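You operate a simulated robot arm through the tools that you are given. There is no shell and no other tool. Be economical: measure what you need, move in short steps, check, and stop when the job is done.

You run a simulated two-armed robot. Do the job below in one go: nothing can be reset, and whatever is moved stays where it is left.

JOB
On the right end of the drawer bench, fold the cream cloth in half, so that its two short edges meet.

Only the result counts: the job must be done as asked and must still hold three seconds after the hand-in. Knocking over, shifting, dropping, spilling or breaking anything else fails it. Flat cloth is picked up by pressing the open fingertips on it (5 to 10 N) and closing them slowly along it; thin cloth reads only 2 to 8 mm in the jaws.

ROBOT AND FRAMES
Two 7-joint arms with two-finger parallel grippers on one trunk, on a base that drives. Base frame: it is fixed to the floor where the robot stands at the start and does not move with it; the origin is under the middle of the robot, x ahead of it, y to its left, z up; the surface under the hand at the start is at about z = 86. Lengths are in cm, angles in degrees, forces in N, time in s.
The left shoulder is at the start at [5, 20.9, 109.6], the right one opposite. With the tool pointing down near the work surface each hand reaches from about 30 to 92 cm from the robot's upright axis, wherever it stands, measured 20 degrees to its own side. Places, roughly: right end of the drawer bench [60, -50, 90]. Payload 4.4 kg a hand.
The TCP of each hand is the grasp point between the finger pads, 2.3 cm short of the fingertips. In the tool frame z runs along the fingers and y along their closing line. The gripper opens to 9.4 cm. The fingers are 3.8 cm wide and 1 cm thick; the gripper's body (5.4 by 9.6 cm) begins 3.9 cm behind the TCP.
Orientation is that of the tool frame in the base frame, as a unit quaternion [w, x, y, z]. With the fingers straight down and closing along the base's y, the tool's x points along the base's -x, its y along +y and its z along -z.

CONTROLS
- The arms move only by the tool apply_moves. It takes "left_steps", "right_steps" or both (then of equal length, played together; a hand with none holds still); each is a list that holds one entry, the list of rows, each a list of 7 numbers: the shift along the tool's x, y, z in cm, then the turn, a rotation vector about the tool's x, y, z in degrees, then the opening, from 0 (shut) to 1 (fully open). In form: [[[tx, ty, tz, wx, wy, wz, fingers], ...]]. A call has 1 to 20 rows; each row is the pose to reach, as a shift and turn from the pose commanded when the call began, along the tool's axes at that moment. Each row takes 0.2 s and may step no farther than 5 cm and 8.6 degrees from the row before; otherwise, or with a gripper value out of range, the whole call is refused. Where a pose cannot be reached the arm comes as near as it can. A force on the tool above 40 N (or 10 N above the force at the start of the call, whichever is more), or a blocked arm, ends the call early, and 0.2 s more pass. Each finger travels about 10.8 cm/s and halts on what it meets, pressing with about 30 N; the grip force reading is that of the motor and also rises with nothing between the fingers. The clock runs only during rows and for 0.2 s after the last one: add rows that repeat a pose to give the fingers time. It gives the time, the measured TCP pose, the force on the tool (base axes), the opening and the grip force at its end, in the units of the frame above (readings bear some noise), with the torque about the TCP (base axes, N m) and any sound that the robot's microphone picked up.
- Cameras (640 x 400 px; columns grow to the right, rows downward): "scene" is now at [15.48, -1.64, 126.02]; the picture's right is [-0.16, -0.99, 0.00], its down [-0.58, 0.10, -0.81] and it looks along [0.80, -0.13, -0.59] (base axes); focal length 262 px, centre (320, 200). "left" rides on the left gripper at [8.6, -1.6, -7.5] in its tool frame; the picture's right is [0.18, 0.98, 0.00], its down [-0.58, 0.11, -0.81] and it looks along [-0.79, 0.15, 0.59] (tool axes); focal length 243 px, centre (320, 200). "right" rides on the right gripper at [8.6, 1.6, -7.4] in its tool frame; the picture's right is [-0.18, 0.98, 0.00], its down [-0.58, -0.11, -0.81] and it looks along [-0.79, -0.15, 0.59] (tool axes); focal length 243 px, centre (320, 200).
- capture(camera): a new picture of that camera. The clock stands still meanwhile.
- lift_body(by): slides the trunk up (or, below 0, down) by that many cm; the arms and the scene camera ride with it, the base frame stays. It gives what a move gives, with no picture.
- roll_base(legs): drives the robot by 1 to 6 legs, each [ahead, left, turn to the left] in cm, cm and degrees, along the robot's own axes; the way and the turn of a leg run together, so that a leg with both is an arc; at most 150 cm and 180 degrees a leg. The arms and the cameras ride along, it lands a little off, and it stops where it bumps. It gives what a move gives.
- turn_head(pan, tilt): turns the head with the scene camera to pan (to the left, within 80 degrees either way) and tilt (down, from -29 to 69), counted from straight ahead of the robot. It gives what a move gives.
- point_at(camera, pixels): for up to 12 pixels [column, row] of the newest picture of that camera ("zoom" is the newest enlarged one), the place [x, y, z] in the base frame of the surface seen there, good to about 0.3 cm, but the place of the scene camera against the robot may be out by one fixed shift of up to 1.2 cm in any direction. The clock stands still meanwhile.
- close_up(camera, box): a new picture of the part [left, top, right, bottom] of that camera's present view, enlarged. The clock stands still meanwhile.
- hand_in(): hands the job in; it is judged then, once.

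Keep the steps short. Do not move on a guess: measure, check each grasp and each placing, and mend mistakes. In all there are 80 turns and 58 pictures (those below and enlarged ones count). Leave the grippers open and the arms clear of the work at the hand-in unless told otherwise, and finish with a single line.

The tools are called after "Emit:" as name(argument=value, ...) on one line, values as JSON. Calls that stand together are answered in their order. apply_moves: Moves the arms, as the interface text tells. Its arguments: {"type":"object","properties":{"left_steps":{"type":"array","items":{"type":"array","items":{"type":"array","items":{"type":"number"}}}},"right_steps":{"type":"array","items":{"type":"array","items":{"type":"array","items":{"type":"number"}}}}},"required":[]} The other tools are called the same way: lift_body (by) slides the trunk up or down; roll_base (legs) drives the base; turn_head (pan, tilt) turns the head that bears the scene camera; capture (camera) takes a picture; point_at (camera, pixels) gives the place of the surface under pixels of a picture; close_up (camera, box) takes an enlarged picture of a part of a camera's view; hand_in () hands the job in.

At the start:

```text
clock: 0.0
left_tcp_pos: [50.54, 7.59, 106.89]
left_tcp_rot: [-0.001, -0.001, 1.0, 0.0]
left_contact_force: [-0.2, -0.4, 0.3]
left_moment: [-0.01, 0.0, 0.02]
left_width: 9.41
left_grip_force: 0.1
right_tcp_pos: [56.5, -33.09, 110.33]
right_tcp_rot: [0.0, 0.0, 1.0, 0.0]
right_contact_force: [-0.2, -0.6, -0.8]
right_moment: [0.0, 0.0, 0.01]
right_width: 9.41
right_grip_force: 0.1
trunk travel left (down, up): [-17.5, 38.8]
robot x, y, heading: [0.03, 0.15, -0.0]
head pan, tilt: [-9.4, 36.1]
```

scene: 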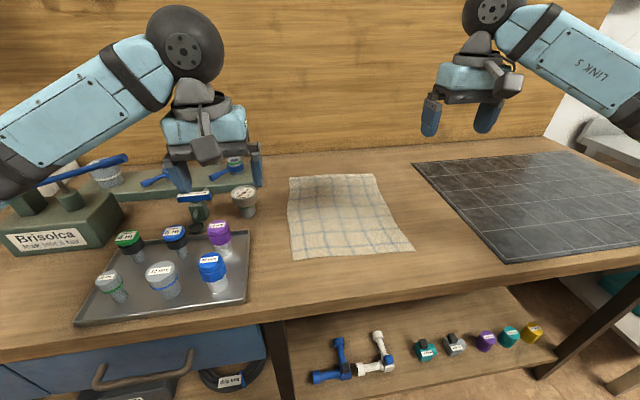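
right: 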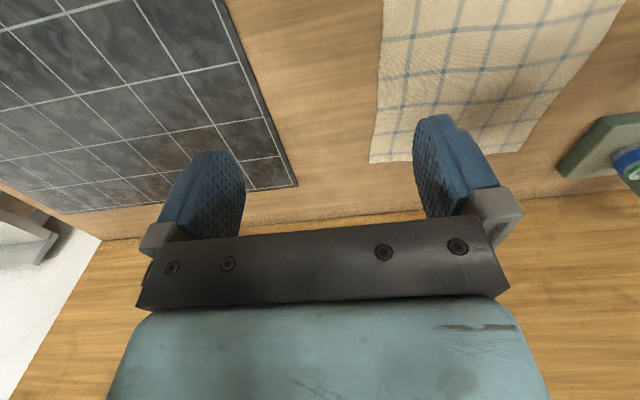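
left: 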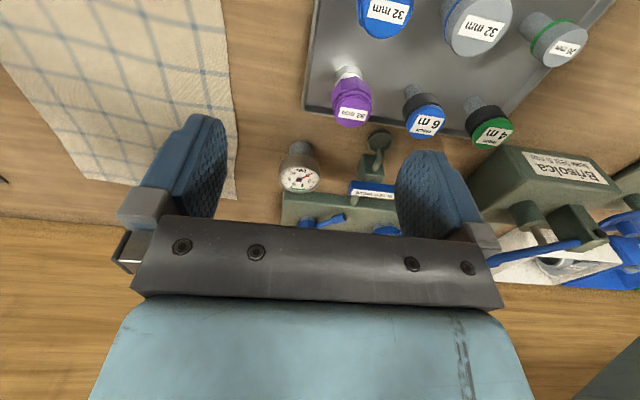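

The cream cloth lies between the tray and the dark mat, with corners near (290,177), (373,174), (415,249) and (292,260). I'll measure those points, and the bench top beside the cloth.

Emit:
point_at(camera="scene", pixels=[[290, 178], [372, 175], [414, 249], [293, 259], [332, 176], [291, 215], [352, 254], [393, 210], [340, 215], [275, 230], [420, 220], [330, 275]])

Emit:
close_up(camera="scene", box=[260, 150, 440, 280])

Emit:
point_at(camera="right", pixels=[[372, 160], [518, 150], [450, 157], [300, 100], [390, 60]])

Emit:
point_at(camera="left", pixels=[[234, 196], [220, 50], [260, 100]])

```text
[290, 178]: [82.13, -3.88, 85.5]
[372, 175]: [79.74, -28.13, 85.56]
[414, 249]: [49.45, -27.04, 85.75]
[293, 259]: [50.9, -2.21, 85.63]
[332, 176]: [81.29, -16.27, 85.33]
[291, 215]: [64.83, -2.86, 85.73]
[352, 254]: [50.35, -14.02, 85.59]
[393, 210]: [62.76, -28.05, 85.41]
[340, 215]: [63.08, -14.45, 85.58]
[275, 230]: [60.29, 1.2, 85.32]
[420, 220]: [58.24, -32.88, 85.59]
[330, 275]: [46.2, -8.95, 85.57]
```

```text
3.08 times, centred on (350, 215) of scene
```

zoom: 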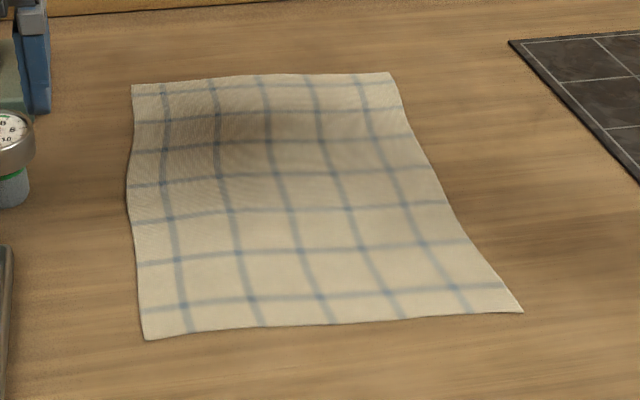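

```text
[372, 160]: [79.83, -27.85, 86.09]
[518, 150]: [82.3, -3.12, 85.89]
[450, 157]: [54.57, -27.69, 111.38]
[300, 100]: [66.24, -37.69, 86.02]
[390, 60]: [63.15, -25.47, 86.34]
```

```text
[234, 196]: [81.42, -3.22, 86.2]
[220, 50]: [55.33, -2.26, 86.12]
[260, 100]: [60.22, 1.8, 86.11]
```

The cloth is about 31 cm along x (50 to 81) and 24.5 cm along y (-3 to -28), so the short edges are the near and far ones. I plan to fold the far edge towards the robot with both hands. First I'll measure the gauge, the green rack and the mat near the left corner, and move the robot 15 cm right so both hands can reach.

Emit:
point_at(camera="scene", pixels=[[245, 191], [246, 212], [256, 200], [262, 184], [262, 165], [219, 229], [198, 205], [413, 164], [400, 150], [330, 300]])

Emit:
roll_base(legs=[[0, -15, 0]])

Emit:
turn_head(pan=0, tilt=36)

Emit:
capture(camera="scene")

```text
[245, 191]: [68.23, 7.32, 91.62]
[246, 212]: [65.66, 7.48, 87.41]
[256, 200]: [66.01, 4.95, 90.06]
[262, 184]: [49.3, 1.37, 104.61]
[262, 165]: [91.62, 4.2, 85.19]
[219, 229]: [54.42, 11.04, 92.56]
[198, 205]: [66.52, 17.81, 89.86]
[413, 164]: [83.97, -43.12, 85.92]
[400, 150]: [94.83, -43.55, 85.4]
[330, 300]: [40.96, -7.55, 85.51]
```

```text
clock: 2.0
left_tcp_pos: [50.51, -7.67, 106.87]
left_tcp_rot: [-0.001, 0.0, 1.0, 0.0]
left_contact_force: [-0.5, 0.0, 0.8]
left_moment: [0.01, 0.03, 0.01]
left_width: 9.41
left_grip_force: 0.1
right_tcp_pos: [56.61, -48.19, 110.28]
right_tcp_rot: [0.0, 0.002, 1.0, 0.0]
right_contact_force: [0.1, -0.9, 0.2]
right_moment: [0.04, 0.03, -0.01]
right_width: 9.38
right_grip_force: 0.1
trunk travel left (down, up): [-17.5, 38.8]
robot x, y, heading: [0.32, -15.32, -0.2]
head pan, tilt: [-9.4, 36.1]
```

```text
clock: 2.7
left_tcp_pos: [50.52, -7.51, 106.92]
left_tcp_rot: [-0.001, 0.0, 1.0, 0.0]
left_contact_force: [-0.3, 0.3, 0.4]
left_moment: [-0.01, 0.0, -0.03]
left_width: 9.39
left_grip_force: 0.0
right_tcp_pos: [56.49, -48.15, 110.3]
right_tcp_rot: [0.001, 0.001, 1.0, 0.0]
right_contact_force: [0.5, 0.0, -1.0]
right_moment: [0.04, -0.01, 0.0]
right_width: 9.39
right_grip_force: 0.0
trunk travel left (down, up): [-17.5, 38.8]
robot x, y, heading: [0.17, -15.02, -0.1]
head pan, tilt: [0.0, 36.0]
```

```text
53 pictures are left
```

scene: 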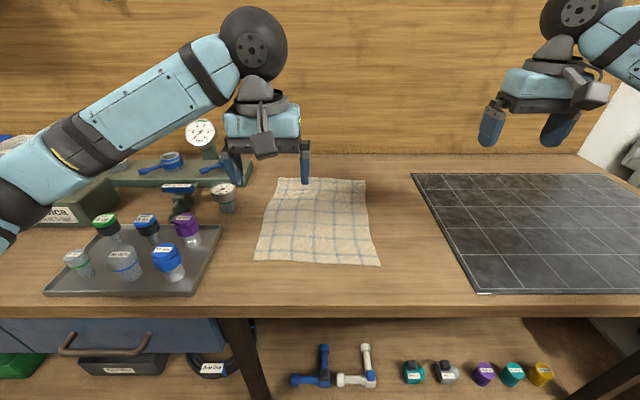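

There is only one cream cloth, and the way is clear. The left hand will turn +90° and the right hand -90° about the tool axis, which puts the closing line along x and the cameras outside. Both hands will move over the far edge at about z = 97.

Emit:
apply_moves(left_steps=[[[-2.3, 0.1, 0.8, 0, 0, 7.5, 1], [-4.6, 0.2, 1.6, 0, 0, 15, 1], [-6.9, 0.3, 2.4, 0, 0, 22.5, 1], [-9.2, 0.4, 3.2, 0, 0, 30, 1], [-11.5, 0.5, 4, 0, 0, 37.5, 1], [-13.8, 0.6, 4.8, 0, 0, 45, 1], [-16.1, 0.7, 5.6, 0, 0, 52.5, 1], [-18.4, 0.8, 6.4, 0, 0, 60, 1], [-20.7, 0.9, 7.2, 0, 0, 67.5, 1], [-23, 1, 8, 0, 0, 75, 1], [-25.3, 1.1, 9, 0, 0, 82.5, 1], [-27.5, 1.2, 10, 0, 0, 90, 1], [-27.5, 1.2, 10, 0, 0, 90, 1]]], right_steps=[[[-1.8, 1.9, 1.1, 0, 0, -7.5, 1], [-3.6, 3.8, 2.2, 0, 0, -15, 1], [-5.4, 5.7, 3.3, 0, 0, -22.5, 1], [-7.2, 7.6, 4.4, 0, 0, -30, 1], [-9, 9.5, 5.5, 0, 0, -37.5, 1], [-10.8, 11.4, 6.6, 0, 0, -45, 1], [-12.6, 13.3, 7.7, 0, 0, -52.5, 1], [-14.4, 15.2, 8.8, 0, 0, -60, 1], [-16.2, 17.1, 9.9, 0, 0, -67.5, 1], [-18, 19, 11, 0, 0, -75, 1], [-19.6, 20.9, 12.1, 0, 0, -82.5, 1], [-21, 22.8, 13.3, 0, 0, -90, 1], [-21, 22.8, 13.3, 0, 0, -90, 1]]])

Emit:
capture(camera="left")

Emit:
capture(camera="right")

```text
clock: 5.5
left_tcp_pos: [78.02, -6.68, 96.87]
left_tcp_rot: [-0.002, 0.708, 0.706, 0.001]
left_contact_force: [0.5, -0.6, -0.2]
left_moment: [0.05, 0.01, 0.01]
left_width: 9.41
left_grip_force: 0.1
right_tcp_pos: [46.26, -21.97, 109.95]
right_tcp_rot: [0.003, -0.662, 0.75, -0.002]
right_contact_force: [0.2, -0.9, -0.9]
right_moment: [0.06, 0.04, 0.0]
right_width: 9.41
right_grip_force: 0.1
right hand out of reach, approached as far as the arm can: row 6, 7, 8, 9, 10, 11, 12, 13
trunk travel left (down, up): [-17.5, 38.8]
robot x, y, heading: [0.08, -14.99, 0.1]
head pan, tilt: [0.0, 36.0]
```

```text
52 pictures are left
```

left: 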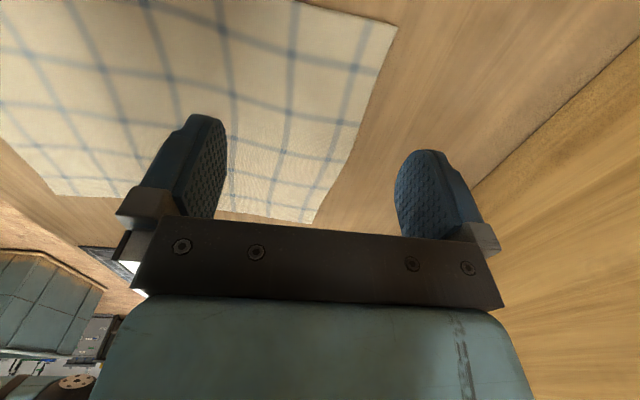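

```text
51 pictures are left
```

right: 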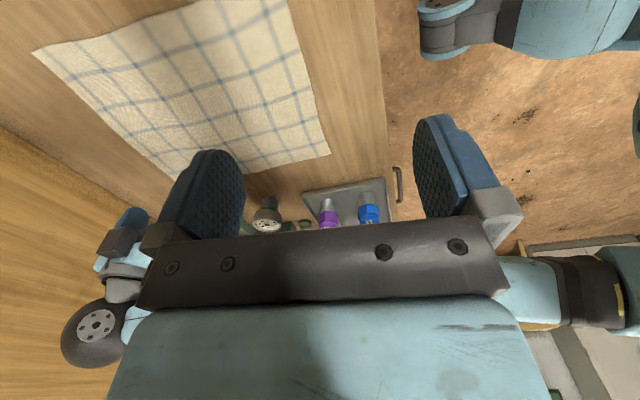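

The left hand arrived. The right hand stalled at (46.3, -22, 110), turned about 83°. I'll test it with small steps ahead (tool -y is about base +x).

Emit:
apply_moves(right_steps=[[[0, -2, 0, 0, 0, 0, 1], [0, -4, 0, 0, 0, 0, 1], [0, -6, 0, 0, 0, 0, 1], [0, -6, 0, 0, 0, 0, 1]]])

```text
clock: 6.5
left_tcp_pos: [78.14, -6.33, 96.93]
left_tcp_rot: [0.0, 0.708, 0.706, 0.0]
left_contact_force: [0.9, 0.0, 0.5]
left_moment: [-0.01, -0.02, -0.01]
left_width: 9.41
left_grip_force: 0.0
right_tcp_pos: [46.31, -21.62, 110.11]
right_tcp_rot: [0.002, -0.662, 0.75, -0.003]
right_contact_force: [0.2, 0.6, -0.6]
right_moment: [0.01, 0.03, 0.0]
right_width: 9.4
right_grip_force: 0.1
right hand out of reach, approached as far as the arm can: row 1, 2, 3, 4
trunk travel left (down, up): [-17.5, 38.8]
robot x, y, heading: [0.11, -15.08, -0.1]
head pan, tilt: [0.0, 36.0]
```

It's still stuck, probably at a wrist limit. I'll turn the right hand back a little and watch where it goes.

Emit:
apply_moves(right_steps=[[[0, 0, 0, 0, 0, 8, 1], [0, 0, 0, 0, 0, 16, 1], [0, 0, 0, 0, 0, 24, 1], [0, 0, 0, 0, 0, 24, 1]]])

```text
clock: 7.5
left_tcp_pos: [78.1, -6.39, 96.96]
left_tcp_rot: [0.0, 0.708, 0.707, 0.001]
left_contact_force: [-0.2, -0.7, 0.2]
left_moment: [0.0, -0.02, 0.0]
left_width: 9.41
left_grip_force: 0.0
right_tcp_pos: [46.31, -21.73, 110.22]
right_tcp_rot: [0.004, -0.491, 0.871, -0.003]
right_contact_force: [-0.3, 0.7, -0.3]
right_moment: [-0.02, -0.02, 0.02]
right_width: 9.39
right_grip_force: 0.0
trunk travel left (down, up): [-17.5, 38.8]
robot x, y, heading: [-0.64, -15.28, -0.3]
head pan, tilt: [0.0, 36.0]
```

The commanded pose is being clamped to the real one, which helps. I'll turn the right hand the other way instead, to the same orientation as the left, while moving it to about (74, -28, 105).

Emit:
apply_moves(right_steps=[[[-0.52, -1.5, 0.3, 0, 0, 8.27, 1], [-1.04, -3, 0.6, 0, 0, 16.5, 1], [-1.56, -4.5, 0.9, 0, 0, 24.8, 1], [-2.08, -6, 1.2, 0, 0, 33.1, 1], [-2.6, -7.5, 1.5, 0, 0, 41.3, 1], [-3.12, -9, 1.8, 0, 0, 49.6, 1], [-3.64, -10.5, 2.1, 0, 0, 57.9, 1], [-4.16, -12, 2.4, 0, 0, 66.2, 1], [-4.7, -13.5, 2.7, 0, 0, 74.4, 1], [-5.2, -15, 3, 0, 0, 82.7, 1], [-5.7, -16.5, 3.3, 0, 0, 91, 1], [-6.2, -18, 3.6, 0, 0, 99.2, 1], [-6.8, -19.5, 3.9, 0, 0, 107.5, 1], [-7.3, -21, 4.2, 0, 0, 115.8, 1], [-7.8, -22.5, 4.5, 0, 0, 124, 1], [-8.3, -24, 4.8, 0, 0, 132.3, 1], [-8.8, -25.5, 5.1, 0, 0, 140.6, 1], [-9.37, -27.05, 5.4, 0, 0, 148.8, 1], [-9.37, -27.05, 5.4, 0, 0, 148.8, 1]]])

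```text
clock: 11.5
left_tcp_pos: [77.9, -6.38, 96.89]
left_tcp_rot: [0.0, 0.708, 0.706, 0.0]
left_contact_force: [0.9, 0.7, 0.2]
left_moment: [0.01, -0.02, 0.0]
left_width: 9.41
left_grip_force: 0.1
right_tcp_pos: [74.49, -27.69, 105.04]
right_tcp_rot: [0.003, 0.707, 0.707, 0.003]
right_contact_force: [0.2, 1.0, -0.3]
right_moment: [-0.01, 0.01, 0.01]
right_width: 9.38
right_grip_force: 0.1
trunk travel left (down, up): [-17.5, 38.8]
robot x, y, heading: [0.06, -15.1, -0.2]
head pan, tilt: [0.0, 36.0]
```

Both hands now share the same axes: tool x = +Y, y = +X, z = -Z. I'll measure the far edge in the left camera and take a right picture.

Emit:
point_at(camera="left", pixels=[[394, 28], [376, 75], [356, 130], [335, 180], [312, 222], [420, 60]])

Emit:
capture(camera="right")

Emit:
capture(camera="scene")

```text
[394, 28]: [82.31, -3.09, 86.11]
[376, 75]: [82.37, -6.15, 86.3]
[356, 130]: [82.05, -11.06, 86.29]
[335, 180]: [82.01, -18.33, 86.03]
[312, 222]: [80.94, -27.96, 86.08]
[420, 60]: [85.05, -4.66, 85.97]
```

```text
50 pictures are left
```

right: 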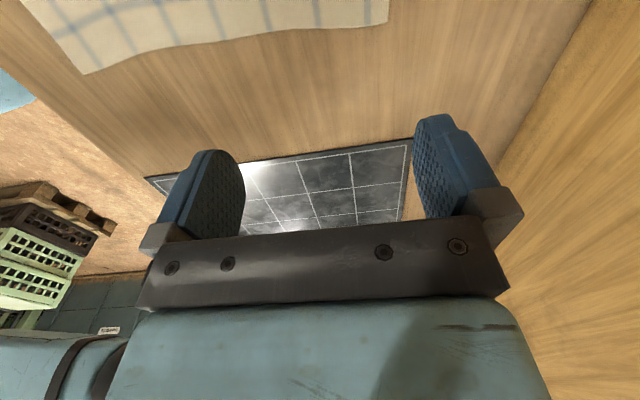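

```text
49 pictures are left
```

scene: 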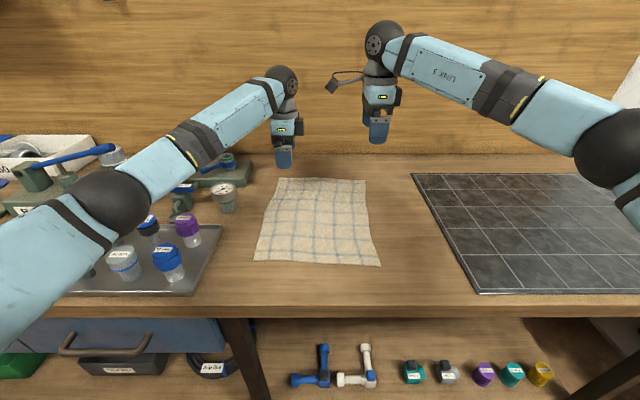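

The far edge is at x ≈ 82.3 on the left and 81.0 on the right, and the bench is at z ≈ 86.1, so the fingertips should touch at a TCP z of about 88.4. I'll bring both hands over the corners with the jaws at 3.5 cm, about 1 cm above contact.

Emit:
apply_moves(left_steps=[[[0.2, 0.2, 1.5, 0, 0, 0, 0.6], [0.4, 0.4, 3, 0, 0, 0, 0.37], [0.7, 0.6, 5, 0, 0, 0, 0.37], [0.9, 0.8, 7.2, 0, 0, 0, 0.37], [0.9, 0.8, 7.2, 0, 0, 0, 0.37], [0.9, 0.8, 7.2, 0, 0, 0, 0.37]]], right_steps=[[[0.6, 0.8, 4, 0, 0, 0, 0.6], [1.2, 1.6, 8, 0, 0, 0, 0.37], [1.8, 2.4, 12, 0, 0, 0, 0.37], [2.2, 3.2, 15.3, 0, 0, 0, 0.37], [2.2, 3.2, 15.3, 0, 0, 0, 0.37], [2.2, 3.2, 15.3, 0, 0, 0, 0.37]]])

Emit:
capture(camera="left")

Emit:
capture(camera="right")

```text
clock: 12.9
left_tcp_pos: [78.65, -5.49, 90.03]
left_tcp_rot: [0.001, 0.708, 0.707, 0.003]
left_contact_force: [0.4, -0.2, 0.0]
left_moment: [0.01, 0.04, -0.01]
left_width: 3.48
left_grip_force: 0.0
right_tcp_pos: [77.7, -25.66, 89.95]
right_tcp_rot: [0.004, 0.706, 0.708, 0.004]
right_contact_force: [-0.4, 0.3, 0.1]
right_moment: [-0.04, 0.01, 0.0]
right_width: 3.5
right_grip_force: 0.0
trunk travel left (down, up): [-17.5, 38.8]
robot x, y, heading: [-0.32, -15.02, -0.3]
head pan, tilt: [0.0, 36.0]
```

```text
48 pictures are left
```

left: 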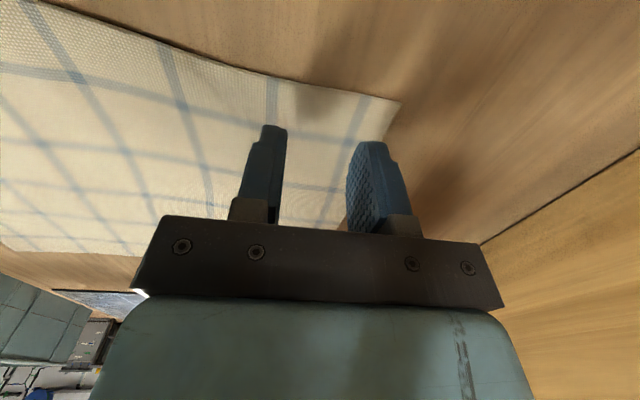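

```text
47 pictures are left
```

right: 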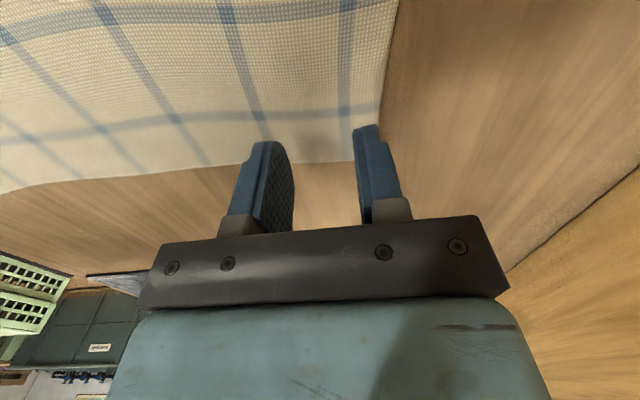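

The placement looks right. I'll shift the right hand 0.7 cm inwards and lower both until they press lightly.

Emit:
apply_moves(left_steps=[[[0, 0.1, 0.5, 0, 0, 0, 0.37], [0, 0.1, 1.0, 0, 0, 0, 0.37], [0, 0.1, 1.3, 0, 0, 0, 0.37], [0, 0.1, 1.5, 0, 0, 0, 0.37]]], right_steps=[[[0.5, 0, 0.5, 0, 0, 0, 0.37], [0.7, 0, 1.0, 0, 0, 0, 0.37], [0.7, 0, 1.3, 0, 0, 0, 0.37], [0.7, 0, 1.5, 0, 0, 0, 0.37]]])

```text
clock: 13.9
left_tcp_pos: [78.89, -5.51, 89.55]
left_tcp_rot: [0.005, 0.707, 0.707, 0.007]
left_contact_force: [1.2, 1.3, 0.9]
left_moment: [-0.01, 0.03, 0.0]
left_width: 3.47
left_grip_force: 0.1
right_tcp_pos: [77.4, -24.75, 88.87]
right_tcp_rot: [0.004, 0.706, 0.708, 0.006]
right_contact_force: [-0.1, 0.5, -0.1]
right_moment: [0.01, 0.0, 0.01]
right_width: 3.48
right_grip_force: 0.0
trunk travel left (down, up): [-17.5, 38.8]
robot x, y, heading: [0.02, -14.94, -0.4]
head pan, tilt: [0.0, 36.0]
```

Left reads z = 89.55 and right 88.87, both with almost no force. I'll lower a little more and hold.

Emit:
apply_moves(left_steps=[[[0, 0, 0.2, 0, 0, 0, 0.37], [0, 0, 0.4, 0, 0, 0, 0.37], [0, 0, 0.4, 0, 0, 0, 0.37]]], right_steps=[[[0, 0, 0.2, 0, 0, 0, 0.37], [0, 0, 0.4, 0, 0, 0, 0.37], [0, 0, 0.4, 0, 0, 0, 0.37]]])

```text
clock: 14.7
left_tcp_pos: [78.78, -5.53, 89.22]
left_tcp_rot: [0.007, 0.707, 0.707, 0.007]
left_contact_force: [0.4, 0.0, -0.1]
left_moment: [0.01, -0.01, 0.03]
left_width: 3.49
left_grip_force: 0.0
right_tcp_pos: [77.45, -24.81, 88.47]
right_tcp_rot: [0.006, 0.707, 0.708, 0.006]
right_contact_force: [-0.2, 0.0, 0.6]
right_moment: [-0.01, 0.01, 0.01]
right_width: 3.5
right_grip_force: 0.1
trunk travel left (down, up): [-17.5, 38.8]
robot x, y, heading: [-0.07, -15.19, -0.0]
head pan, tilt: [0.0, 36.0]
```

Still no contact. I'll go on in small steps, with more for the left hand since it sits higher.

Emit:
apply_moves(left_steps=[[[0, 0, 0.3, 0, 0, 0, 0.37], [0, 0, 0.6, 0, 0, 0, 0.37], [0, 0, 0.8, 0, 0, 0, 0.37], [0, 0, 0.8, 0, 0, 0, 0.37]]], right_steps=[[[0, 0, 0.1, 0, 0, 0, 0.37], [0, 0, 0.2, 0, 0, 0, 0.37], [0, 0, 0.3, 0, 0, 0, 0.37], [0, 0, 0.3, 0, 0, 0, 0.37]]])

```text
clock: 15.7
left_tcp_pos: [78.78, -5.28, 88.49]
left_tcp_rot: [0.007, 0.706, 0.708, 0.008]
left_contact_force: [0.5, -0.5, -0.7]
left_moment: [0.02, 0.0, 0.0]
left_width: 3.48
left_grip_force: 0.1
right_tcp_pos: [77.24, -24.79, 88.55]
right_tcp_rot: [0.008, 0.707, 0.708, 0.006]
right_contact_force: [0.6, -4.6, 15.8]
right_moment: [-0.18, 0.38, 0.1]
right_width: 3.47
right_grip_force: 0.2
trunk travel left (down, up): [-17.5, 38.8]
robot x, y, heading: [-0.11, -14.89, -0.4]
head pan, tilt: [0.0, 36.0]
```

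Right is pressing with 16 N, which is a bit too much. I'll ease it by 0.1 and lower the left.

Emit:
apply_moves(left_steps=[[[0, 0, 0.1, 0, 0, 0, 0.37], [0, 0, 0.2, 0, 0, 0, 0.37], [0, 0, 0.2, 0, 0, 0, 0.37]]], right_steps=[[[0, 0, -0.1, 0, 0, 0, 0.37], [0, 0, -0.1, 0, 0, 0, 0.37], [0, 0, -0.1, 0, 0, 0, 0.37]]])

```text
clock: 16.5
left_tcp_pos: [78.83, -4.85, 88.57]
left_tcp_rot: [0.008, 0.705, 0.709, 0.007]
left_contact_force: [0.6, -0.4, 0.5]
left_moment: [0.01, 0.02, -0.05]
left_width: 3.46
left_grip_force: 0.0
right_tcp_pos: [77.2, -24.57, 88.36]
right_tcp_rot: [0.008, 0.707, 0.707, 0.006]
right_contact_force: [1.6, -0.8, 11.3]
right_moment: [-0.09, 0.23, 0.03]
right_width: 3.39
right_grip_force: 0.1
trunk travel left (down, up): [-17.5, 38.8]
robot x, y, heading: [-0.49, -14.88, 0.1]
head pan, tilt: [0.0, 36.0]
```

Left isn't touching yet and has drifted to y = -4.85. I'll nudge it back -0.8 in y and lower it. Right is fine at 11 N; I'll ease it by 0.05.

Emit:
apply_moves(left_steps=[[[-0.4, 0, 0, 0, 0, 0, 0.37], [-0.8, 0, 0.1, 0, 0, 0, 0.37], [-0.8, 0, 0.2, 0, 0, 0, 0.37], [-0.8, 0, 0.2, 0, 0, 0, 0.37]]], right_steps=[[[0, 0, -0.05, 0, 0, 0, 0.37], [0, 0, -0.05, 0, 0, 0, 0.37], [0, 0, -0.05, 0, 0, 0, 0.37], [0, 0, -0.05, 0, 0, 0, 0.37]]])

```text
clock: 17.1
left_tcp_pos: [78.61, -6.79, 88.54]
left_tcp_rot: [0.011, 0.712, 0.702, 0.007]
left_contact_force: [-3.4, -2.9, 25.3]
left_moment: [0.14, 0.73, 0.12]
left_width: 3.65
left_grip_force: 1.4
right_tcp_pos: [77.35, -24.99, 88.46]
right_tcp_rot: [0.006, 0.707, 0.707, 0.01]
right_contact_force: [-2.0, -1.0, 23.0]
right_moment: [-0.26, 0.63, -0.02]
right_width: 3.59
right_grip_force: 0.7
trunk travel left (down, up): [-17.5, 38.8]
robot x, y, heading: [-0.29, -15.48, -0.3]
head pan, tilt: [0.0, 36.0]
stopped in row 3 (left hand): the force on the tool passed its limit at 113 N (the readings are from after the stop); the commanded pose is now the measured one
```

The left force spiked and the hand jumped to y = -6.8. I'll raise both by 0.5 cm and look.

Emit:
apply_moves(left_steps=[[[0, 0, -0.3, 0, 0, 0, 0.37], [0, 0, -0.5, 0, 0, 0, 0.37], [0, 0, -0.5, 0, 0, 0, 0.37]]], right_steps=[[[0, 0, -0.2, 0, 0, 0, 0.37], [0, 0, -0.2, 0, 0, 0, 0.37], [0, 0, -0.2, 0, 0, 0, 0.37]]])

Emit:
capture(camera="scene")

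Emit:
capture(camera="left")

```text
clock: 17.9
left_tcp_pos: [78.8, -6.81, 88.4]
left_tcp_rot: [0.005, 0.71, 0.704, 0.005]
left_contact_force: [1.3, -1.3, 6.6]
left_moment: [0.02, 0.14, 0.07]
left_width: 3.4
left_grip_force: 0.1
right_tcp_pos: [77.58, -24.84, 88.53]
right_tcp_rot: [0.005, 0.707, 0.707, 0.007]
right_contact_force: [4.6, -0.7, 29.5]
right_moment: [-0.28, 0.56, 0.06]
right_width: 3.26
right_grip_force: 0.0
trunk travel left (down, up): [-17.5, 38.8]
robot x, y, heading: [0.21, -15.16, -0.4]
head pan, tilt: [0.0, 36.0]
```

```text
46 pictures are left
```

scene: 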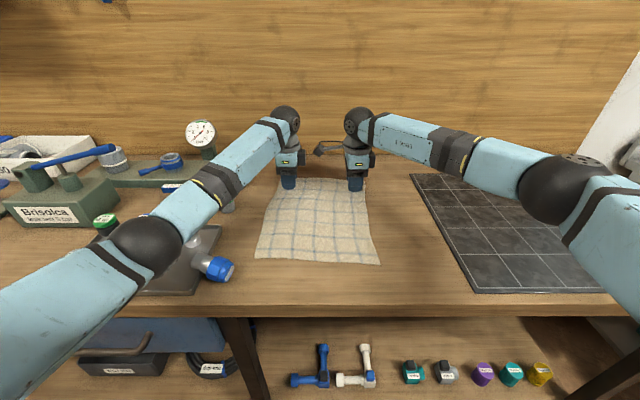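

```text
45 pictures are left
```

left: 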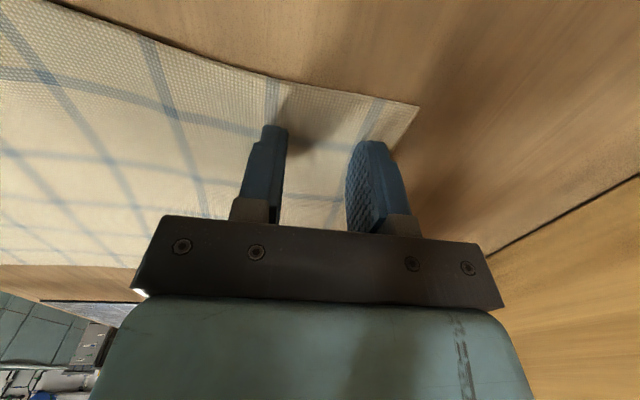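

The left elbow, near (145,245), is down over the tray, and the blue-capped bottle near (215,268) looks tilted. I'll take a close look.

Emit:
close_up(camera="scene", box=[80, 180, 270, 310])

Emit:
point_at(camera="scene", pixels=[[215, 262], [225, 270], [200, 258], [145, 245], [170, 285], [190, 195]])

```text
3.08 times, centred on (175, 245) of scene
```

zoom: 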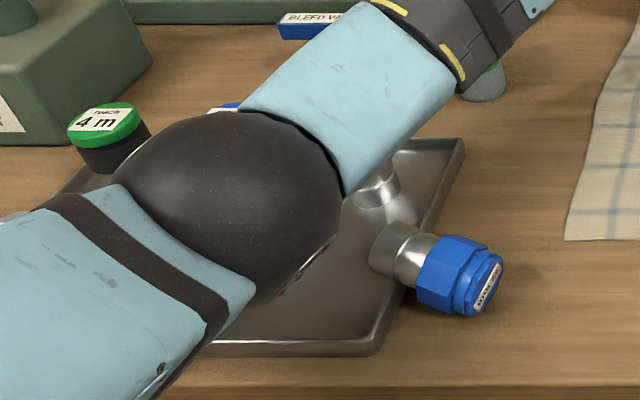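

```text
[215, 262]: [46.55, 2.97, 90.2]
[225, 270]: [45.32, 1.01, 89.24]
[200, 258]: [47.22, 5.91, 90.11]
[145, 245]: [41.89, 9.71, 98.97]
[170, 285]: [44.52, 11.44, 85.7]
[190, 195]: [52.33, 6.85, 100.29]
```

The blue-capped bottle has been knocked onto its side by the elbow, so I need to mend that. I'll lift the trunk 15 cm, which carries both arms straight up and frees everything, and then look.

Emit:
lift_body(by=15)

Emit:
capture(camera="scene")

```text
clock: 19.6
left_tcp_pos: [78.98, -6.89, 103.32]
left_tcp_rot: [0.004, 0.71, 0.704, 0.004]
left_contact_force: [0.8, -0.2, 0.4]
left_moment: [0.01, 0.02, 0.04]
left_width: 3.46
left_grip_force: 0.1
right_tcp_pos: [77.56, -25.01, 103.03]
right_tcp_rot: [0.003, 0.708, 0.707, 0.003]
right_contact_force: [0.1, 0.4, -0.4]
right_moment: [0.02, 0.01, -0.02]
right_width: 3.51
right_grip_force: 0.0
trunk travel left (down, up): [-32.5, 23.8]
robot x, y, heading: [-0.01, -15.15, -0.1]
head pan, tilt: [0.0, 36.0]
```

```text
43 pictures are left
```

scene: 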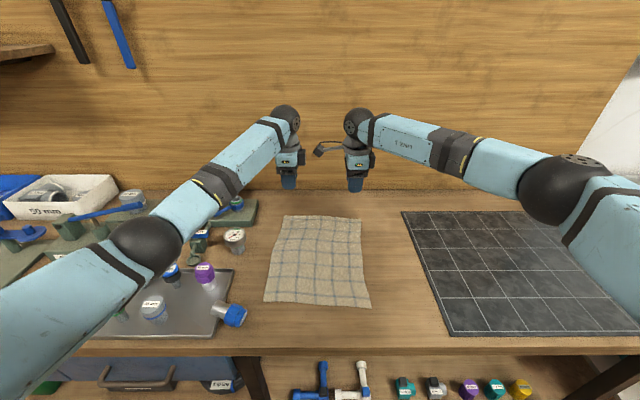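

The other caps seem to be standing. I'll take the left hand up and back, undoing its turn, so the elbow leaves the tray area. Then I'll inspect the tray.

Emit:
apply_moves(left_steps=[[[0, 0, -3, 0, 0, 0, 0.5], [0.5, -2, -6, 0, 0, 0, 1], [1, -4, -9, 0, 0, -8, 1], [1.5, -6.5, -12, 0, 0, -16, 1], [2, -9, -14, 0, 0, -24, 1], [2.5, -11.5, -16, 0, 0, -32, 1], [3, -14, -18, 0, 0, -40, 1], [3.5, -16.5, -19, 0, 0, -48, 1], [4, -19, -19, 0, 0, -56, 1], [4.5, -21.5, -19, 0, 0, -64, 1], [5, -24, -19, 0, 0, -72, 1], [5, -26, -19, 0, 0, -80, 1], [5, -28, -19, 0, 0, -88, 1], [5, -28, -19, 0, 0, -88, 1]]])

Emit:
turn_head(pan=25, tilt=50)

Emit:
capture(camera="scene")

```text
clock: 22.6
left_tcp_pos: [50.97, -1.52, 121.99]
left_tcp_rot: [0.006, 0.022, 1.0, -0.001]
left_contact_force: [-0.5, -0.7, -0.2]
left_moment: [-0.03, 0.04, -0.01]
left_width: 9.39
left_grip_force: 0.1
right_tcp_pos: [77.78, -24.95, 102.95]
right_tcp_rot: [0.002, 0.707, 0.707, 0.004]
right_contact_force: [-0.6, -0.2, -0.6]
right_moment: [0.01, -0.01, 0.04]
right_width: 3.49
right_grip_force: 0.1
trunk travel left (down, up): [-32.5, 23.8]
robot x, y, heading: [0.1, -15.02, -0.4]
head pan, tilt: [0.0, 36.0]
```

```text
clock: 23.5
left_tcp_pos: [51.0, -1.53, 122.05]
left_tcp_rot: [0.006, 0.022, 1.0, -0.001]
left_contact_force: [-0.1, 0.1, -0.5]
left_moment: [-0.02, -0.03, -0.01]
left_width: 9.39
left_grip_force: 0.0
right_tcp_pos: [77.74, -25.01, 103.01]
right_tcp_rot: [0.003, 0.707, 0.707, 0.004]
right_contact_force: [-0.2, -0.8, -0.7]
right_moment: [0.01, 0.0, 0.01]
right_width: 3.48
right_grip_force: 0.0
trunk travel left (down, up): [-32.5, 23.8]
robot x, y, heading: [0.19, -15.65, -0.3]
head pan, tilt: [25.0, 50.0]
```

```text
42 pictures are left
```

scene: 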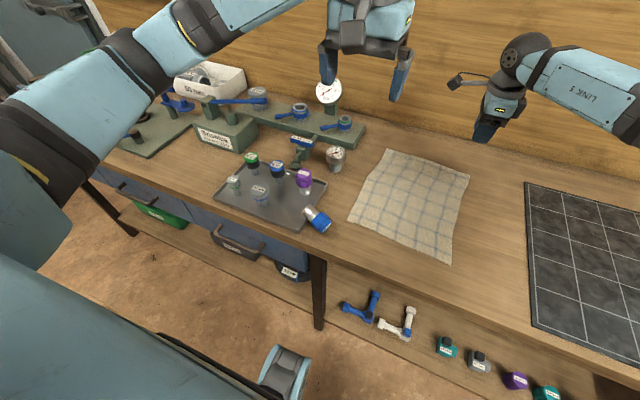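

Five caps stand and only the blue one has toppled. I'll zoom in and measure.

Emit:
close_up(camera="scene", box=[205, 140, 345, 240])

Emit:
capture(camera="left")

```text
4.00 times, centred on (275, 190) of scene
```

zoom: 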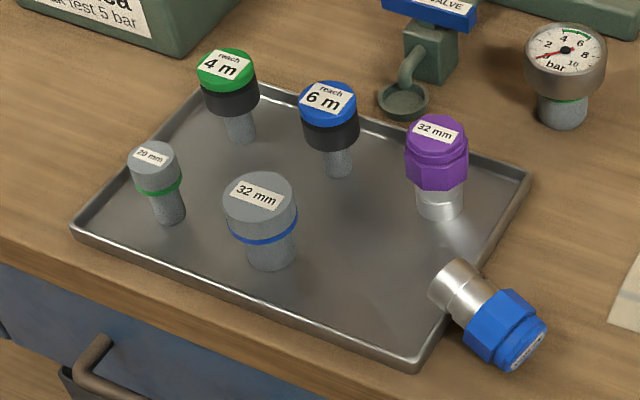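

```text
40 pictures are left
```

left: 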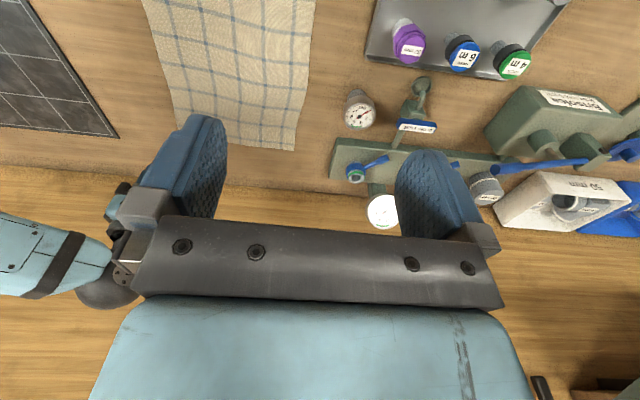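

The blue 32 mm fitting lies with its metal neck on the tray and its cap over the rim. I'll measure it along with its standing twin (purple) and the grey one, to work out its old place.

Emit:
point_at(camera="zoom", pixels=[[437, 122], [440, 215], [265, 190], [272, 265], [440, 275], [462, 280], [470, 325], [508, 300], [525, 350], [490, 340], [425, 355], [380, 300]])

Emit:
point_at(camera="left", pixels=[[412, 45], [398, 20], [460, 55], [412, 28]])

```text
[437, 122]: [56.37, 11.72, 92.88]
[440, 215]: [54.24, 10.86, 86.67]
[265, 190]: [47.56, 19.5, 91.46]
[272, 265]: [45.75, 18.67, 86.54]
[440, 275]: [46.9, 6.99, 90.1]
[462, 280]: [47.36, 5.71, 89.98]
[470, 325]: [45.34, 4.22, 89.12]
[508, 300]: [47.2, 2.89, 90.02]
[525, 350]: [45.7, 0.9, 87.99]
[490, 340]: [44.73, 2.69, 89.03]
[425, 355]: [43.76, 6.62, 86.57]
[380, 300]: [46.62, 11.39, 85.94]
```

```text
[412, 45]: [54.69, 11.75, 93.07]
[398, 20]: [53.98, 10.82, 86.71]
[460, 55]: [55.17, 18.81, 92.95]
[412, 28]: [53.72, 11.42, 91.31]
```

The twin stands at about (55.3, 11.6), with its top at z = 93. From the first picture, the blue fitting stood at about (47.3, 11.5). It now lies with its axis close to y, cap centre about (45.9, 2.6, 88.3), neck towards +y.

The plan is to pinch the cap with the right hand from the -y side with tilted fingers, lift it, turn it upright, and set it back. First I'll move the left hand aside and bring the right hand to about (46, -12, 112).

Emit:
apply_moves(left_steps=[[[0, 3, -0.5, 0, 0, 0, 1], [0, 6, -1, 0, 0, 0, 1], [0, 9, -1.5, 0, 0, 0, 1], [0, 12, -2, 0, 0, 0, 1], [0, 15, -2.5, 0, 0, 0, 1], [0, 18, -3, 0, 0, 0, 1], [0, 21, -3.5, 0, 0, 0, 1], [0, 24, -4, 0, 0, 0, 1], [0, 24, -4, 0, 0, 0, 1], [0, 24, -4, 0, 0, 0, 1], [0, 24, -4, 0, 0, 0, 1]]], right_steps=[[[0, -1, -2, 0, 0, 0.9, 1], [1, -4, -4, 0, 0, 1.8, 1], [2.5, -7.5, -6, 0, 0, 2.7, 1], [4, -11, -8, 0, 0, 3.6, 1], [5.5, -14.5, -9, 0, 0, 4.5, 1], [7, -18, -9, 0, 0, 5.4, 1], [8.5, -21.5, -9, 0, 0, 6.3, 1], [10, -25, -9, 0, 0, 7.2, 1], [11.5, -28.5, -9, 0, 0, 8.1, 1], [13, -31.7, -9, 0, 0, 9, 1], [13, -31.7, -9, 0, 0, 9, 1]]])

```text
clock: 25.9
left_tcp_pos: [51.91, 22.48, 126.13]
left_tcp_rot: [0.006, 0.023, 1.0, -0.001]
left_contact_force: [0.1, 0.0, -0.7]
left_moment: [0.02, 0.02, -0.03]
left_width: 9.4
left_grip_force: 0.1
right_tcp_pos: [45.77, -11.89, 111.71]
right_tcp_rot: [0.003, 0.76, 0.65, 0.004]
right_contact_force: [-1.4, -0.5, -0.5]
right_moment: [0.02, 0.02, -0.01]
right_width: 9.4
right_grip_force: 0.0
trunk travel left (down, up): [-32.5, 23.8]
robot x, y, heading: [-0.08, -15.11, -0.3]
head pan, tilt: [25.0, 50.0]
```

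Now I'll tilt the right fingers 50° towards +y and come to a pre-grasp 6 cm back along the approach.

Emit:
apply_moves(right_steps=[[[1, -0.3, 2, 0, 7.2, 0, 1], [2.5, -0.6, 4.5, 0, 14.4, 0, 1], [4, -0.9, 7, 0, 21.6, 0, 1], [5.5, -1.2, 9.5, 0, 28.8, 0, 1], [7, -1.5, 12, 0, 36, 0, 1], [8.5, -1.8, 15, 0, 43, 0, 1], [9.73, -2.13, 18.2, 0, 50, 0, 1], [9.73, -2.13, 18.2, 0, 50, 0, 1]]])

Emit:
capture(camera="right")

Emit:
close_up(camera="scene", box=[205, 140, 405, 265])

```text
clock: 27.7
left_tcp_pos: [51.75, 22.53, 125.95]
left_tcp_rot: [0.007, 0.022, 1.0, -0.001]
left_contact_force: [-0.3, -0.6, 0.7]
left_moment: [-0.01, 0.03, -0.02]
left_width: 9.4
left_grip_force: 0.2
right_tcp_pos: [45.54, -1.93, 93.56]
right_tcp_rot: [-0.272, 0.688, 0.59, 0.325]
right_contact_force: [-0.2, -0.2, 0.3]
right_moment: [0.01, -0.01, 0.01]
right_width: 9.39
right_grip_force: 0.0
trunk travel left (down, up): [-32.5, 23.8]
robot x, y, heading: [-0.12, -15.1, 0.0]
head pan, tilt: [25.0, 50.0]
```

```text
39 pictures are left
```

right: 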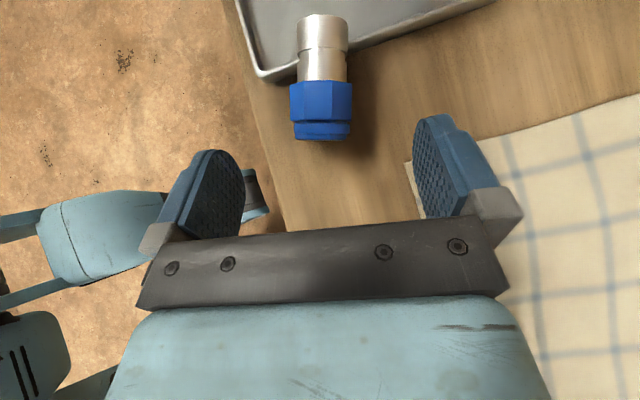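

```text
3.20 times, centred on (305, 202) of scene
```

zoom: 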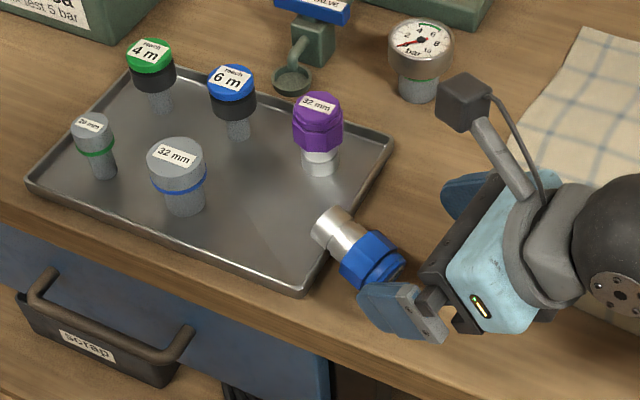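

The alignment is good: the fitting lies straight ahead of the right hand. I'll measure it from the right camera.

Emit:
point_at(camera="right", pixels=[[322, 100], [295, 100], [348, 100], [323, 134], [322, 60], [322, 18], [300, 50], [346, 50], [270, 75], [375, 130]])

```text
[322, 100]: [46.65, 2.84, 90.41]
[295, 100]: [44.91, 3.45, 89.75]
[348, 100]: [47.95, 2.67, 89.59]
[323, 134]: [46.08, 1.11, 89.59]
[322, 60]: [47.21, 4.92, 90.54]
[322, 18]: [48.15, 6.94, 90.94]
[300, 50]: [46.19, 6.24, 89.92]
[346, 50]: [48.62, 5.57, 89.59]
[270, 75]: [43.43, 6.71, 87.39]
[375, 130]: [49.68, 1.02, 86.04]
```

The fitting's axis is about 20° off y, so I'll yaw another 10.5°, then advance to the cap with the jaws at 6.5 cm.

Emit:
apply_moves(right_steps=[[[0, 0.1, 0.5, -4, 0, 3.4, 0.69], [0, 0.2, 1.5, -8, 0, 6.75, 0.69], [-0.1, 0.2, 3, -8, 0, 6.75, 0.69], [-0.2, 0.2, 4.5, -8, 0, 6.75, 0.69], [-0.29, 0.2, 5.66, -8, 0, 6.75, 0.69], [-0.29, 0.2, 5.66, -8, 0, 6.75, 0.69]]])

Emit:
capture(camera="right")

```text
clock: 29.1
left_tcp_pos: [51.77, 22.56, 125.98]
left_tcp_rot: [0.006, 0.022, 1.0, 0.0]
left_contact_force: [-0.1, 0.3, -0.4]
left_moment: [-0.01, -0.01, 0.0]
left_width: 9.4
left_grip_force: 0.2
right_tcp_pos: [46.56, 2.09, 89.72]
right_tcp_rot: [-0.242, 0.739, 0.524, 0.348]
right_contact_force: [0.7, 0.6, -0.5]
right_moment: [0.02, -0.01, 0.01]
right_width: 6.49
right_grip_force: 0.1
trunk travel left (down, up): [-32.5, 23.8]
robot x, y, heading: [0.06, -15.1, -0.2]
head pan, tilt: [25.0, 50.0]
```

```text
37 pictures are left
```

right: 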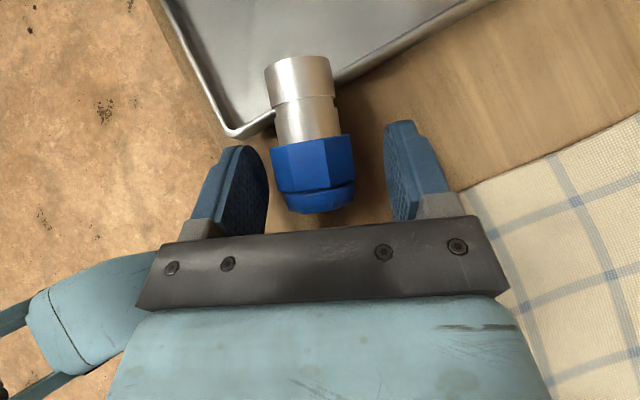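

The cap is between the fingers. I'll close gently onto it.

Emit:
apply_moves(right_steps=[[[0, 0, 0, 0, 0, 0, 0.55], [0, 0, 0, 0, 0, 0, 0.45], [0, 0, 0, 0, 0, 0, 0.35], [0, 0, 0, 0, 0, 0, 0.25], [0, 0, 0, 0, 0, 0, 0.25], [0, 0, 0, 0, 0, 0, 0.25]]])

```text
clock: 30.5
left_tcp_pos: [51.84, 22.53, 126.02]
left_tcp_rot: [0.006, 0.022, 1.0, -0.001]
left_contact_force: [0.1, 0.2, -0.4]
left_moment: [-0.05, -0.01, 0.01]
left_width: 9.37
left_grip_force: 0.0
right_tcp_pos: [46.49, 2.08, 89.8]
right_tcp_rot: [-0.242, 0.738, 0.524, 0.348]
right_contact_force: [0.7, 0.0, -0.4]
right_moment: [-0.02, -0.01, -0.05]
right_width: 4.18
right_grip_force: 30.0
trunk travel left (down, up): [-32.5, 23.8]
robot x, y, heading: [-0.4, -15.43, 0.0]
head pan, tilt: [25.0, 50.0]
```

Gripped at 4.18 cm with 30 N. I'll lift straight up about 16 cm.

Emit:
apply_moves(right_steps=[[[1.5, 0, -1.3, 0, 0, 0, 0.25], [4.6, 0, -3.86, 0, 0, 0, 0.25], [7.7, 0, -6.4, 0, 0, 0, 0.25], [10.7, 0, -9, 0, 0, 0, 0.25], [12.3, 0, -10.3, 0, 0, 0, 0.25], [12.3, 0, -10.3, 0, 0, 0, 0.25]]])

Emit:
capture(camera="right")

```text
clock: 31.9
left_tcp_pos: [51.96, 22.42, 125.92]
left_tcp_rot: [0.006, 0.021, 1.0, -0.001]
left_contact_force: [0.1, 0.9, -0.4]
left_moment: [0.03, -0.04, 0.01]
left_width: 9.41
left_grip_force: 0.1
right_tcp_pos: [46.27, 2.19, 105.85]
right_tcp_rot: [-0.242, 0.738, 0.525, 0.348]
right_contact_force: [-0.7, -0.2, -0.2]
right_moment: [0.0, -0.04, -0.01]
right_width: 4.13
right_grip_force: 30.0
trunk travel left (down, up): [-32.5, 23.8]
robot x, y, heading: [-0.22, -15.12, -0.3]
head pan, tilt: [25.0, 50.0]
```

```text
36 pictures are left
```

right: 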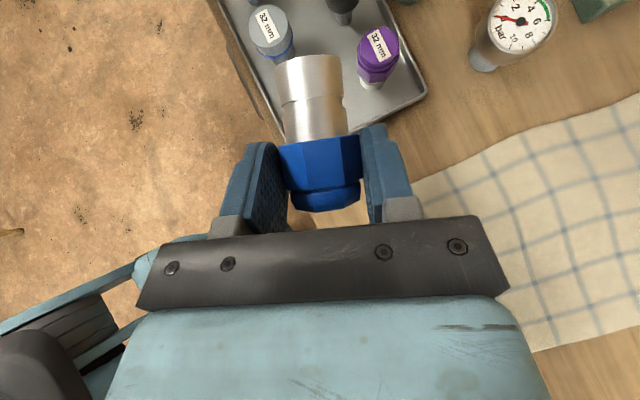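

It's held. I'll measure points along the fitting to get its axis in the hand.

Emit:
point_at(camera="right", pixels=[[309, 62], [310, 90], [314, 115], [318, 155], [292, 90], [328, 90], [285, 110], [344, 110], [284, 80], [340, 80]])

```text
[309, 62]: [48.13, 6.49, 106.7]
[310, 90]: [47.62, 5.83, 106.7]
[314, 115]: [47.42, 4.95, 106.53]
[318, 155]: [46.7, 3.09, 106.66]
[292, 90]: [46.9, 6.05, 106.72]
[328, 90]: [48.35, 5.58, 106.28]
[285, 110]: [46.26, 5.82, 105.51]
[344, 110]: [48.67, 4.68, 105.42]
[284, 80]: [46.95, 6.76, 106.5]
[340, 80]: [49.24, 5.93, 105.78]
```

The axis lies in the hand's x-z plane, with the neck pointing about 6° upward. I'll turn -96° about tool y to stand it upright in the air, raising 3 cm on the way.

Emit:
apply_moves(right_steps=[[[0.8, 0, -0.6, 0, -8, 0, 0.25], [1.6, 0, -1.3, 0, -16, 0, 0.25], [2.3, 0, -1.9, 0, -24, 0, 0.25], [2.3, 0, -1.9, 0, -32, 0, 0.25], [2.3, 0, -1.9, 0, -40, 0, 0.25], [2.3, 0, -1.9, 0, -48, 0, 0.25], [2.3, 0, -1.9, 0, -56, 0, 0.25], [2.3, 0, -1.9, 0, -64, 0, 0.25], [2.3, 0, -1.9, 0, -72, 0, 0.25], [2.3, 0, -1.9, 0, -80, 0, 0.25], [2.3, 0, -1.9, 0, -88, 0, 0.25], [2.3, 0, -1.9, 0, -96, 0, 0.25], [2.3, 0, -1.9, 0, -96, 0, 0.25]]])

```text
clock: 34.7
left_tcp_pos: [52.01, 22.46, 126.06]
left_tcp_rot: [0.006, 0.023, 1.0, -0.001]
left_contact_force: [-0.2, 0.4, -0.6]
left_moment: [-0.01, -0.01, -0.02]
left_width: 9.4
left_grip_force: 0.0
right_tcp_pos: [46.05, 0.76, 108.7]
right_tcp_rot: [0.226, 0.753, 0.531, -0.315]
right_contact_force: [0.4, 0.1, -1.5]
right_moment: [0.08, -0.01, 0.01]
right_width: 4.13
right_grip_force: 29.9
right hand out of reach, approached as far as the arm can: row 12, 13
trunk travel left (down, up): [-32.5, 23.8]
robot x, y, heading: [-0.04, -15.14, -0.2]
head pan, tilt: [25.0, 50.0]
```

It's upright now. Next I'll yaw the hand about the vertical so it leans towards the robot instead of over the tray.

Emit:
apply_moves(right_steps=[[[0, 0, 0, -5.78, 0, -5.66, 0.25], [0, 0, 0, -11.56, 0, -11.32, 0.25], [0, 0, 0, -17.34, 0, -16.98, 0.25], [0, 0, 0, -23.12, 0, -22.64, 0.25], [0, 0, 0, -28.9, 0, -28.3, 0.25], [0, 0, 0, -34.68, 0, -33.96, 0.25], [0, 0, 0, -40.46, 0, -39.62, 0.25], [0, 0, 0, -46.24, 0, -45.28, 0.25], [0, 0, 0, -52.02, 0, -50.94, 0.25], [0, 0, 0, -57.8, 0, -56.6, 0.25], [0, 0, 0, -63.58, 0, -62.26, 0.25], [0, 0, 0, -69.36, 0, -67.92, 0.25], [0, 0, 0, -75.14, 0, -73.58, 0.25], [0, 0, 0, -75.14, 0, -73.58, 0.25]]])

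Emit:
capture(camera="scene")

Emit:
capture(camera="right")

```text
clock: 37.7
left_tcp_pos: [51.84, 22.62, 126.0]
left_tcp_rot: [0.007, 0.022, 1.0, -0.001]
left_contact_force: [0.9, 0.5, 0.0]
left_moment: [-0.02, 0.02, 0.01]
left_width: 9.41
left_grip_force: 0.1
right_tcp_pos: [45.97, 0.79, 108.61]
right_tcp_rot: [0.39, 0.033, 0.92, -0.017]
right_contact_force: [-0.6, 0.5, -1.4]
right_moment: [-0.01, 0.02, 0.01]
right_width: 4.0
right_grip_force: 30.3
trunk travel left (down, up): [-32.5, 23.8]
robot x, y, heading: [0.19, -15.2, -0.1]
head pan, tilt: [25.0, 50.0]
```

```text
35 pictures are left
```

scene: 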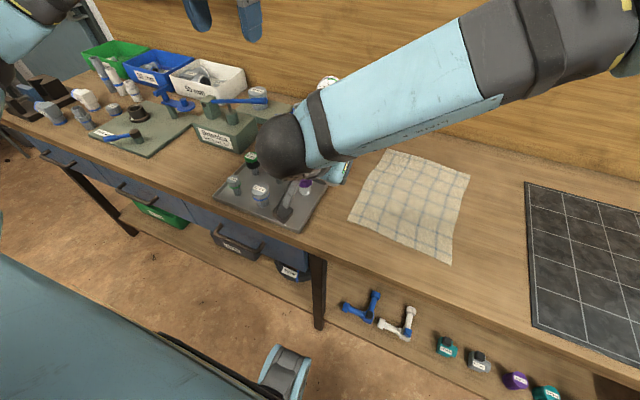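

```text
34 pictures are left
```

right: 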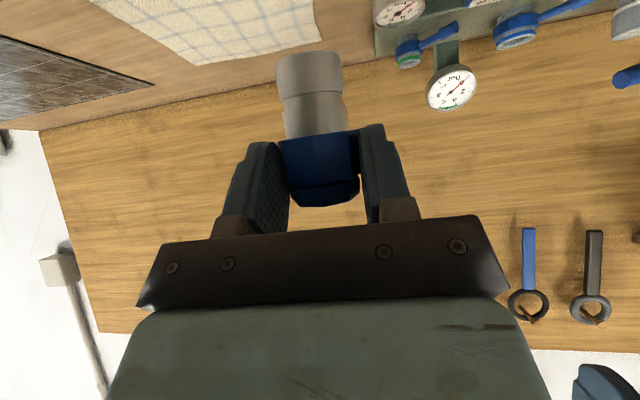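

It's now leaning towards the robot. I'll measure the neck to check that it's vertical.

Emit:
point_at(camera="right", pixels=[[281, 75], [311, 75], [338, 75], [288, 112], [315, 112], [341, 112], [309, 55], [317, 150], [285, 98], [340, 98]])

```text
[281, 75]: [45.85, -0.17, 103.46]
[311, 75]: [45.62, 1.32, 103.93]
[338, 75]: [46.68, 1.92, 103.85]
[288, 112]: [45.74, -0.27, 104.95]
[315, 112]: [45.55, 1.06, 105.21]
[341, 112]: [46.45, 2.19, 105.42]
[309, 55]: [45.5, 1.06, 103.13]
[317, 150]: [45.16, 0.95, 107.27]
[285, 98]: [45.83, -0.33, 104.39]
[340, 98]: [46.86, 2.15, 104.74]
```

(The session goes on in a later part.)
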